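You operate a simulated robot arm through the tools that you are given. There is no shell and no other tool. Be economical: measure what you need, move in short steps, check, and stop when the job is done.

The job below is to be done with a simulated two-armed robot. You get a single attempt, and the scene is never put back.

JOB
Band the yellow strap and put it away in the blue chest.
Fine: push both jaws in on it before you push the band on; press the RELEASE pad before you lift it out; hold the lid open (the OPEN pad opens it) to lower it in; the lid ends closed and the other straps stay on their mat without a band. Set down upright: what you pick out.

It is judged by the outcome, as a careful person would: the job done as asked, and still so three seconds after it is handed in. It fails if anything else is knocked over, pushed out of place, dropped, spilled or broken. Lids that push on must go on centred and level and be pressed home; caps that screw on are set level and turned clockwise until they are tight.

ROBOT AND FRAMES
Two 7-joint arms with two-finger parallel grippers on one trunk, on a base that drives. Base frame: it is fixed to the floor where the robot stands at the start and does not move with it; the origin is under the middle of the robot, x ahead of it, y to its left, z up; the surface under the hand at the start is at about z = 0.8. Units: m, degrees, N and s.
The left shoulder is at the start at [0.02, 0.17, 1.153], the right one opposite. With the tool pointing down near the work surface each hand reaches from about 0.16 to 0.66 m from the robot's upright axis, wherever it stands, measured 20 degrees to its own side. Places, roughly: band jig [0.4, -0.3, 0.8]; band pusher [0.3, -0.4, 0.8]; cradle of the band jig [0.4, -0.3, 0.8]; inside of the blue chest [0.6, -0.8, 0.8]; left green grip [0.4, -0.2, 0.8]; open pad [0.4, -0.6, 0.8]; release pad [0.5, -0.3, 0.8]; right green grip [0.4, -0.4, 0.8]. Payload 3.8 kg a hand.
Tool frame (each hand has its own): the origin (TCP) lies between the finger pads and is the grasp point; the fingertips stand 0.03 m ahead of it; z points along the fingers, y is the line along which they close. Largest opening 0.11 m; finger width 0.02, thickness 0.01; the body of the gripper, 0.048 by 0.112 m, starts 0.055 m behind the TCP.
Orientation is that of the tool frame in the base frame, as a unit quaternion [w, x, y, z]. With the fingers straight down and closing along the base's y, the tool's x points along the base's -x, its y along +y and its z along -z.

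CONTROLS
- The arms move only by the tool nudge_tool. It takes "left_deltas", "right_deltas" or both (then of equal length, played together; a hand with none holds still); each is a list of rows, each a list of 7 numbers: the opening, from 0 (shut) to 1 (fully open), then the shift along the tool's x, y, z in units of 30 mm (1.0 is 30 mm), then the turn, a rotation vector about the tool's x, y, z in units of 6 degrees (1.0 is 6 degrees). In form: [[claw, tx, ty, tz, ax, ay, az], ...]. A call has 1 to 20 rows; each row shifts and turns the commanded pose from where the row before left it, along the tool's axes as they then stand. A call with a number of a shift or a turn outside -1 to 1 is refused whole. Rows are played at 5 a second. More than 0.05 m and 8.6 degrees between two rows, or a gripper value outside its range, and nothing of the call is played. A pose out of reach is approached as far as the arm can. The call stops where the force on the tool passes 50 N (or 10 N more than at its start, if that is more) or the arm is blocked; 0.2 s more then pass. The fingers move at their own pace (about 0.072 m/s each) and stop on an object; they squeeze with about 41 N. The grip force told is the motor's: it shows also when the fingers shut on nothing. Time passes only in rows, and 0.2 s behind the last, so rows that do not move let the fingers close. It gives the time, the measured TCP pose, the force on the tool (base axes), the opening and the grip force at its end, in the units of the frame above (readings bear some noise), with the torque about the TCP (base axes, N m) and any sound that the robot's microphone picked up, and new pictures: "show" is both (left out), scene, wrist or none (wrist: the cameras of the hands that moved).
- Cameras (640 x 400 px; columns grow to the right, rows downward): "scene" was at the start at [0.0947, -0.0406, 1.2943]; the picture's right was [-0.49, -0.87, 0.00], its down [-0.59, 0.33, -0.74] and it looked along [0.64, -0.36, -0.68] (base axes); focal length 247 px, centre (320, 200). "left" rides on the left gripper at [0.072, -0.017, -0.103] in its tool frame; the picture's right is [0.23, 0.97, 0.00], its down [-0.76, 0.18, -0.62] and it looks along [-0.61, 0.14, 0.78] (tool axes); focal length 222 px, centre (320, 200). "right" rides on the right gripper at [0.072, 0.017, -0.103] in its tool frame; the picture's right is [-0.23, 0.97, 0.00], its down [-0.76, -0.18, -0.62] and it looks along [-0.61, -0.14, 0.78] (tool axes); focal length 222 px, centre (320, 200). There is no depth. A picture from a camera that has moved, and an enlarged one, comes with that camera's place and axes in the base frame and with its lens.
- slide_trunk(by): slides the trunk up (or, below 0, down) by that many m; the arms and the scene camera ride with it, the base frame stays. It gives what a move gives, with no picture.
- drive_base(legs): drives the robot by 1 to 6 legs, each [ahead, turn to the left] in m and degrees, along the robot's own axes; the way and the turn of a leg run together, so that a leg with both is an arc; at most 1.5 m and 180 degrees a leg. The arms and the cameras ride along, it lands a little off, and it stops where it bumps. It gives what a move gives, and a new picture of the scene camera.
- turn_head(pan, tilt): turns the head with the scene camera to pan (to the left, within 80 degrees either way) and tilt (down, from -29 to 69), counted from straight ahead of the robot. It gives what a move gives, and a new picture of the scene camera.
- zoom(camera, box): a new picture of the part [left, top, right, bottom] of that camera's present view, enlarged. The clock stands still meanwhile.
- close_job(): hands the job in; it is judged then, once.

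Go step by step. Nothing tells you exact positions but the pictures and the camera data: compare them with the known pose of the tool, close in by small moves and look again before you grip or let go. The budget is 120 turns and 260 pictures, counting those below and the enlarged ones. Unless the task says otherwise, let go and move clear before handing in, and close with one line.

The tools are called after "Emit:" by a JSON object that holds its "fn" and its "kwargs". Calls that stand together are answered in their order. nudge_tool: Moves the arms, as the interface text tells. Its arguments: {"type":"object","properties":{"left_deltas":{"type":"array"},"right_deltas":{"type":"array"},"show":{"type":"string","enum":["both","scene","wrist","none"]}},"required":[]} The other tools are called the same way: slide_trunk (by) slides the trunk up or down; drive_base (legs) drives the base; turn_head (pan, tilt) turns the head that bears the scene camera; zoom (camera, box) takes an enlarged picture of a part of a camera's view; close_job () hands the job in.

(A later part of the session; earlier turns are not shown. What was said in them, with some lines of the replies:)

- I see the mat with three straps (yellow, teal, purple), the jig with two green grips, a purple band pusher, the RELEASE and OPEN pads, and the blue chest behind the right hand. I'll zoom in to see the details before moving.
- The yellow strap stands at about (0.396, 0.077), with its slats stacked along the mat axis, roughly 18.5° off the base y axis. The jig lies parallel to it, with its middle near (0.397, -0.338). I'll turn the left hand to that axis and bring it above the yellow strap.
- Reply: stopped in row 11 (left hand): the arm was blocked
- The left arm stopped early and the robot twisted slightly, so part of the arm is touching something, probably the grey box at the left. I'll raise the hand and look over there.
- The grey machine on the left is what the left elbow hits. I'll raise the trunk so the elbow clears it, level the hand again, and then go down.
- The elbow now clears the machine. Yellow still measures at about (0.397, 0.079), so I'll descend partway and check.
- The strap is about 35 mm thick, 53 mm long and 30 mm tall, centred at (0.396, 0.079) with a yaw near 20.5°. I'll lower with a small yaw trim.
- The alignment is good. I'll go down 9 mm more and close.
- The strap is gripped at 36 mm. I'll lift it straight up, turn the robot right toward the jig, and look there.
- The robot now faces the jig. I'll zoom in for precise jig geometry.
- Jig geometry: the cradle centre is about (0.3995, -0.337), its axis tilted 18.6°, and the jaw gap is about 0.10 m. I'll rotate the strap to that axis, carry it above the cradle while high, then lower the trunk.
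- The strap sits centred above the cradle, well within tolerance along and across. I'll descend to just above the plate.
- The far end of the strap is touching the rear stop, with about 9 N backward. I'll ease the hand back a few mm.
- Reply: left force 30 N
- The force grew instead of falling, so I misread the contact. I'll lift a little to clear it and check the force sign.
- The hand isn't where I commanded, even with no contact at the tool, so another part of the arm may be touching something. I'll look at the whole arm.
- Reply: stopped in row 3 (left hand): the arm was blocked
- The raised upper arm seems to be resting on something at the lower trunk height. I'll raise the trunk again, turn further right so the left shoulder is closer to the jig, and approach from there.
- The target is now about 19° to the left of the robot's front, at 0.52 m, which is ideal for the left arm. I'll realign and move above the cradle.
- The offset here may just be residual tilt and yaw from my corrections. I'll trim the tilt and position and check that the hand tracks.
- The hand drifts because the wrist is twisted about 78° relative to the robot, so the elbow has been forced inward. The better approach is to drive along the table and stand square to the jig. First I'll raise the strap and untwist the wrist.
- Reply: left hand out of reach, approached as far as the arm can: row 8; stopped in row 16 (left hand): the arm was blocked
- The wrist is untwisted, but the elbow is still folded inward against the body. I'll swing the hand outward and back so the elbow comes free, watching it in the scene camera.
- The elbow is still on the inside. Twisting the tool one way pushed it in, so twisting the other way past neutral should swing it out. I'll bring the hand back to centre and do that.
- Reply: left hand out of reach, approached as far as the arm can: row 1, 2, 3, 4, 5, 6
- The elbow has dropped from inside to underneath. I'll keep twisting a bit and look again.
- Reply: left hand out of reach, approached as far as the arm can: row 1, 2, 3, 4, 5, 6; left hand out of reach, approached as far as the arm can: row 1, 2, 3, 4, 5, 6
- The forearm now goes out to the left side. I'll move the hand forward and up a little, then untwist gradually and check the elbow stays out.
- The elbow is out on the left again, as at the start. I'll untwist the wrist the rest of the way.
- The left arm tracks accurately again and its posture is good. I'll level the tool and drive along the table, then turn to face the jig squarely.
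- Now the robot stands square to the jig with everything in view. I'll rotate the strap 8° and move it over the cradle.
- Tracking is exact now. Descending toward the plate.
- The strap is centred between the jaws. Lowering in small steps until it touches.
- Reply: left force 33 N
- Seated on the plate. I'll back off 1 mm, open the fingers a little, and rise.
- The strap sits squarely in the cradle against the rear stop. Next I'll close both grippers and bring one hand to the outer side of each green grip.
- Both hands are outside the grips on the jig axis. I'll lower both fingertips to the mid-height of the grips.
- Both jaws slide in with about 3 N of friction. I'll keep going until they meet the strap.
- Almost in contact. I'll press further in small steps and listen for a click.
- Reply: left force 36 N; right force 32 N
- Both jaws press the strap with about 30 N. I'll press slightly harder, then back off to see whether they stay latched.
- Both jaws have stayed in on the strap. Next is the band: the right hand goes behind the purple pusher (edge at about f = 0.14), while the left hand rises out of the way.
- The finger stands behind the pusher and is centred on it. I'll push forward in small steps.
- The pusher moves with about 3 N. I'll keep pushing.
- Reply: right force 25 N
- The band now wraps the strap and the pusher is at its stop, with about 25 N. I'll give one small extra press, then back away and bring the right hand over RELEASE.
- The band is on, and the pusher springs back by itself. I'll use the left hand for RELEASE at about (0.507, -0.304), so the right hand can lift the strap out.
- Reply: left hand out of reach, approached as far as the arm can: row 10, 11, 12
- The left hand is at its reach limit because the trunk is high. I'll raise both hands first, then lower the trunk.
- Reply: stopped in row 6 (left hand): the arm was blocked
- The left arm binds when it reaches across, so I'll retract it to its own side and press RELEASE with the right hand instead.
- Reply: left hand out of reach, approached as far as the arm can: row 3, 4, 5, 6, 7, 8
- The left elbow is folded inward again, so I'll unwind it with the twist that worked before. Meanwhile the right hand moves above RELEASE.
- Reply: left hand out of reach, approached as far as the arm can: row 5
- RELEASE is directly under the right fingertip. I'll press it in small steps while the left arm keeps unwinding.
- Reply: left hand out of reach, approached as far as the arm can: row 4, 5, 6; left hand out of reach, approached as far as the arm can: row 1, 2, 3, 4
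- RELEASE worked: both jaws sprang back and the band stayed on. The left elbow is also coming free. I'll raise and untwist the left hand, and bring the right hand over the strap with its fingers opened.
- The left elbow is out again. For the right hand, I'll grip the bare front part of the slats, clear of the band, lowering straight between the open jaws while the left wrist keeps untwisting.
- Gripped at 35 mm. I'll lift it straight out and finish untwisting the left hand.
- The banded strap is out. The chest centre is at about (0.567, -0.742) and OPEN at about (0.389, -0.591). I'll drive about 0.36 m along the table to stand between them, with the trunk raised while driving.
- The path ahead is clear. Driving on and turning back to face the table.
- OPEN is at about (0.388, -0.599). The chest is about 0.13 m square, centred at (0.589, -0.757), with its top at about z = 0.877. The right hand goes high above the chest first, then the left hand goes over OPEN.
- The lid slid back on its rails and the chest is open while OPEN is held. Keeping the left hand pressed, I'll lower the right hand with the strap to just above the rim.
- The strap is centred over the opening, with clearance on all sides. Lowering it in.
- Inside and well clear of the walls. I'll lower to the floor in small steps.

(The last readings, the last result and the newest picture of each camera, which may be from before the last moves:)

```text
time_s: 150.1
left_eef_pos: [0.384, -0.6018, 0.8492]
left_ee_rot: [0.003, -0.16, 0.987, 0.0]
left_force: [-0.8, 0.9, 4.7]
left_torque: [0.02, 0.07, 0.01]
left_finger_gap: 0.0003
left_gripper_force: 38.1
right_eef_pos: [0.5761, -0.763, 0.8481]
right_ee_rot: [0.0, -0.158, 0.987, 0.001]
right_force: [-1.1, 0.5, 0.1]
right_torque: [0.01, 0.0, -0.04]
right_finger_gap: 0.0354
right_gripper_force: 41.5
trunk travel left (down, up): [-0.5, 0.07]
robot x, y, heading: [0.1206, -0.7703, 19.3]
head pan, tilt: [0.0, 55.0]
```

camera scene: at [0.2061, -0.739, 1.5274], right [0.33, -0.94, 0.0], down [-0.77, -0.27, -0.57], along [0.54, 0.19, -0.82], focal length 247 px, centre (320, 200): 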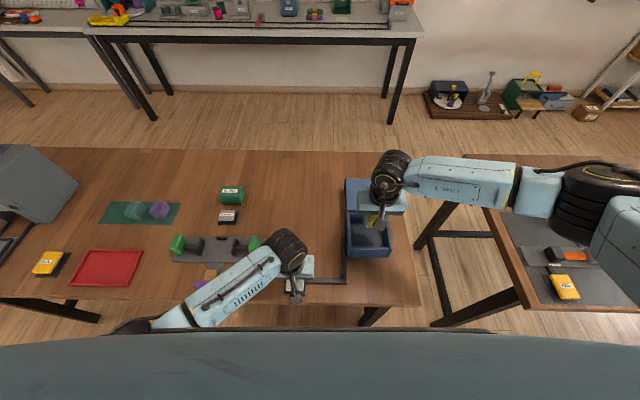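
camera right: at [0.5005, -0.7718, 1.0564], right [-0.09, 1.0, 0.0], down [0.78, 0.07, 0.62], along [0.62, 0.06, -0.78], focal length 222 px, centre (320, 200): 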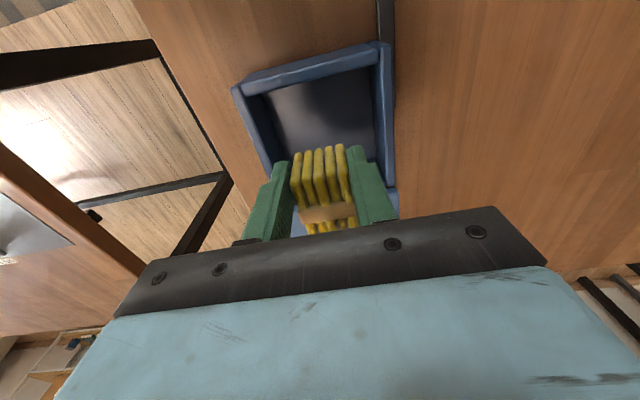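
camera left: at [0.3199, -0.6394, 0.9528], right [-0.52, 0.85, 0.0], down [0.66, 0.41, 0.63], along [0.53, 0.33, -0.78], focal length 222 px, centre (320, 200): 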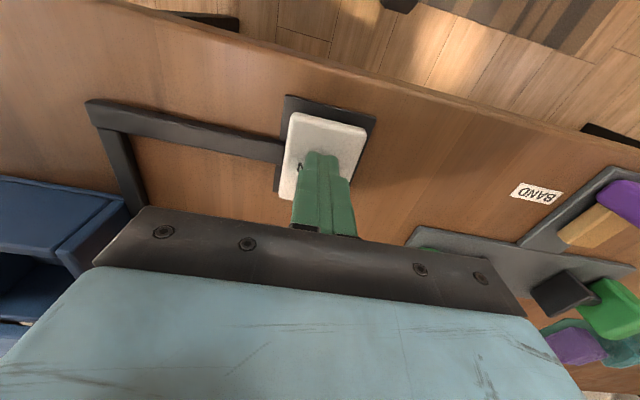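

Emit:
{"fn": "nudge_tool", "kwargs": {"right_deltas": [[0, 0, 0, 0.07, 0, 0, 0], [0, 0, 0, 0.07, 0, 0, 0], [0, 0, 0, 0, 0, 0, 0]], "show": "none"}}

```text
time_s: 150.9
left_eef_pos: [0.3831, -0.6017, 0.8503]
left_ee_rot: [0.003, -0.161, 0.987, 0.001]
left_force: [2.4, 1.4, 4.0]
left_torque: [0.04, -0.02, 0.0]
left_finger_gap: 0.0002
left_gripper_force: 38.1
right_eef_pos: [0.5762, -0.7643, 0.8467]
right_ee_rot: [0.002, -0.157, 0.988, 0.0]
right_force: [-1.7, -3.8, 23.6]
right_torque: [-0.18, -0.03, -0.11]
right_finger_gap: 0.035
right_gripper_force: 41.0
trunk travel left (down, up): [-0.5, 0.07]
robot x, y, heading: [0.1147, -0.7665, 19.4]
head pan, tilt: [0.0, 55.0]
```

On the chest floor, with 24 N of contact. I'll ease off slightly, open the fingers and rise straight out while OPEN stays pressed.

Emit:
{"fn": "nudge_tool", "kwargs": {"right_deltas": [[0, 0, 0, -0.06, 0, 0, 0], [0, 0, 0, 0, 0, 0, 0], [0.48, 0, 0, 0, 0, 0, 0], [0.48, 0, 0, 0, 0, 0, 0], [0.48, 0, 0, 0, 0, 0, 0], [0.48, 0, 0, -0.4, 0, 0, 0], [0.48, 0, 0, -0.8, 0, 0, 0], [0.48, 0, 0, -1, 0, 0, 0], [0.48, 0, 0, -1, 0, 0, 0], [0.48, 0, 0, -1, 0, 0, 0], [0.48, 0, 0, -1, 0, 0, 0], [0.48, 0, 0, -1, 0, 0, 0], [0.48, 0, 0, 0, 0, 0, 0]], "show": "wrist"}}

Emit:
{"fn": "zoom", "kwargs": {"camera": "right", "box": [220, 20, 440, 180]}}

```text
time_s: 153.7
left_eef_pos: [0.3832, -0.5997, 0.8509]
left_ee_rot: [0.002, -0.16, 0.987, -0.001]
left_force: [-1.8, -0.8, 3.5]
left_torque: [-0.06, 0.08, -0.01]
left_finger_gap: 0.0
left_gripper_force: 37.9
right_eef_pos: [0.5754, -0.7644, 1.035]
right_ee_rot: [0.001, -0.158, 0.987, 0.0]
right_force: [-0.2, -0.2, 0.4]
right_torque: [-0.03, -0.05, 0.01]
right_finger_gap: 0.0529
right_gripper_force: 0.0
trunk travel left (down, up): [-0.5, 0.07]
robot x, y, heading: [0.1189, -0.7676, 19.6]
head pan, tilt: [0.0, 55.0]
camera right: at [0.5017, -0.77, 1.1387], right [-0.09, 1.0, 0.0], down [0.78, 0.07, 0.62], along [0.62, 0.06, -0.78], focal length 222 px, centre (320, 200)
```

right: 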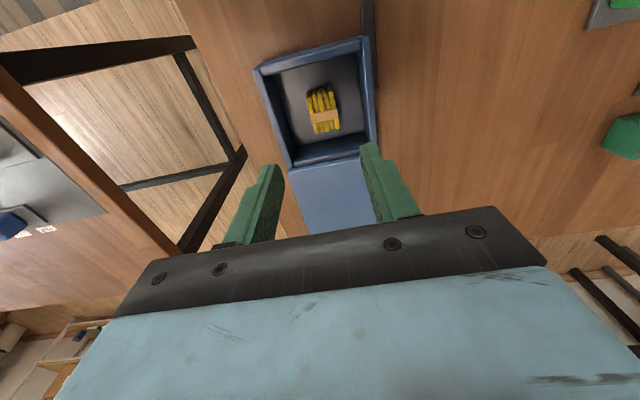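

```text
2.50 times, centred on (330, 100) of right
camera zoom: at [0.5017, -0.77, 1.1387], right [-0.09, 1.0, 0.0], down [0.78, 0.07, 0.62], along [0.62, 0.06, -0.78], focal length 555 px, centre (295, 450)
```

zoom: 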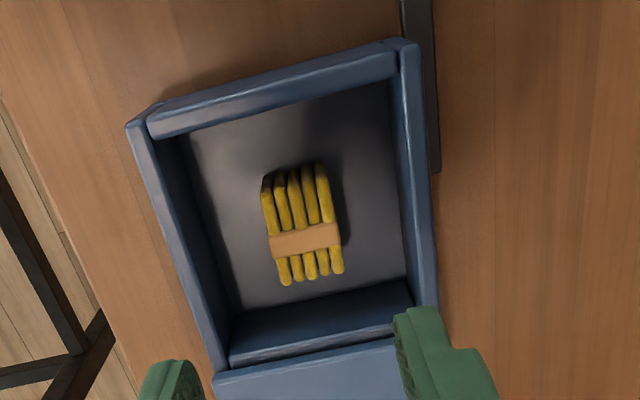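

The strap stands upright inside with its band on. I'll release OPEN by lifting the left hand slowly and let the lid close.

Emit:
{"fn": "nudge_tool", "kwargs": {"left_deltas": [[0, 0, 0, 0, 0, 0, 0], [0, 0, 0, -0.1, 0, 0, 0], [0, 0, 0, -0.1, 0, 0, 0], [0, 0, 0, -0.1, 0, 0, 0], [0, 0, 0, -0.2, 0, 0, 0], [0, 0, 0, -0.4, 0, 0, 0], [0, 0, 0, -0.8, 0, 0, 0], [0, 0, 0, -1, 0, 0, 0], [0, 0, 0, -1, 0, 0, 0], [0, 0, 0, -1, 0, 0, 0], [0, 0, 0, 0, 0, 0, 0]], "right_deltas": [[0.48, 0, 0, -1, 0, 0, 0], [0.48, 0, 0, -1, 0, 0, 0], [0.48, 0, 0, -1, 0, 0, 0], [0.48, 0, 0, 0, 0, 0, 0], [0.48, 0, 0, 0, 0, 0, 0], [0.48, 0, 0, 0, 0, 0, 0], [0.48, 0, 0, 0, 0, 0, 0], [0.48, 0, 0, 0, 0, 0, 0], [0.48, 0, 0, 0, 0, 0, 0], [0.48, 0, 0, 0, 0, 0, 0], [0.48, 0, 0, 0, 0, 0, 0]], "show": "scene"}}

Emit:
{"fn": "zoom", "kwargs": {"camera": "scene", "box": [260, 150, 440, 310]}}

Emit:
{"fn": "zoom", "kwargs": {"camera": "right", "box": [200, 0, 460, 180]}}

```text
time_s: 156.1
left_eef_pos: [0.3845, -0.6003, 0.9887]
left_ee_rot: [0.002, -0.161, 0.987, -0.001]
left_force: [0.7, 0.4, -0.1]
left_torque: [0.02, 0.03, 0.03]
left_finger_gap: 0.0
left_gripper_force: 37.2
right_eef_pos: [0.5767, -0.7628, 1.1219]
right_ee_rot: [0.001, -0.158, 0.987, 0.0]
right_force: [0.4, -0.4, -0.5]
right_torque: [-0.01, 0.0, 0.0]
right_finger_gap: 0.0529
right_gripper_force: 0.1
trunk travel left (down, up): [-0.5, 0.07]
robot x, y, heading: [0.115, -0.7664, 19.0]
head pan, tilt: [0.0, 55.0]
camera scene: at [0.2064, -0.7388, 1.5273], right [0.33, -0.94, 0.0], down [-0.77, -0.27, -0.57], along [0.54, 0.19, -0.82], focal length 247 px, centre (320, 200)
```

scene: 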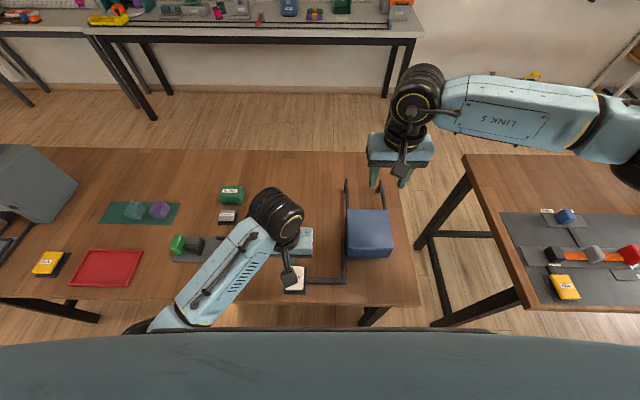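

```text
2.50 times, centred on (350, 230) of scene
camera zoom: at [0.2064, -0.7388, 1.5273], right [0.33, -0.94, 0.0], down [-0.77, -0.27, -0.57], along [0.54, 0.19, -0.82], focal length 617 px, centre (245, 125)
```

zoom: 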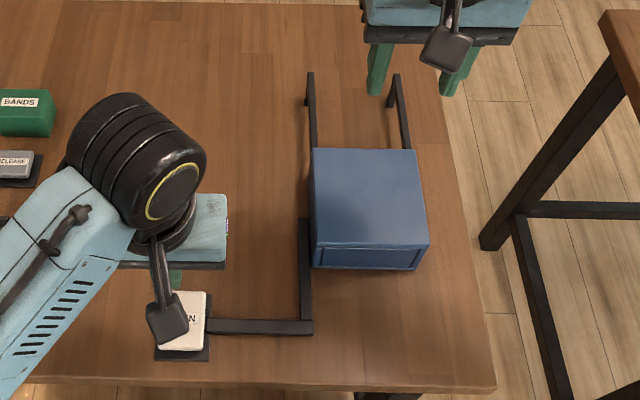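

```text
2.22 times, centred on (330, 90) of right
camera zoom: at [0.5015, -0.7697, 1.2258], right [-0.09, 1.0, 0.0], down [0.78, 0.07, 0.62], along [0.62, 0.06, -0.78], focal length 494 px, centre (298, 444)
```

zoom: 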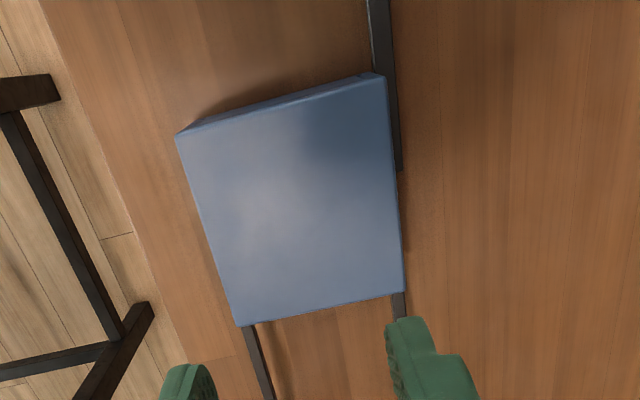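

The lid is closed. I'll make one last check of the other straps and the rest of the table.

Emit:
{"fn": "zoom", "kwargs": {"camera": "scene", "box": [20, 140, 300, 300]}}

```text
2.29 times, centred on (160, 220) of scene
camera zoom: at [0.2064, -0.7388, 1.5273], right [0.33, -0.94, 0.0], down [-0.77, -0.27, -0.57], along [0.54, 0.19, -0.82], focal length 564 px, centre (686, 154)
```

zoom: 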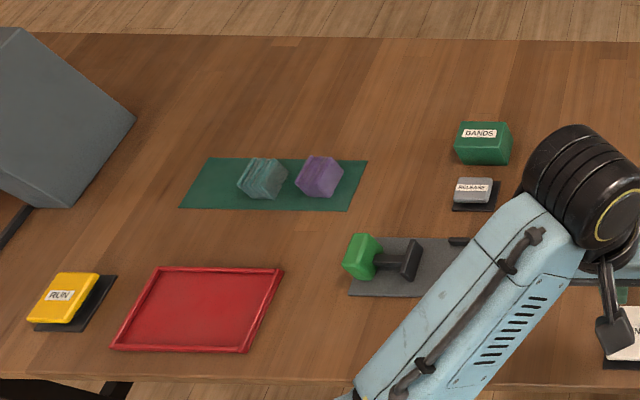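

The teal and purple straps still stand on their mat without bands, nothing else has moved, and both hands are clear. I'm handing in.

Emit:
{"fn": "close_job", "kwargs": {}}

```text
The job is handed in.
```

The yellow strap is banded and stands upright in the blue chest with the lid closed. The teal and purple straps are still on their mat without bands.
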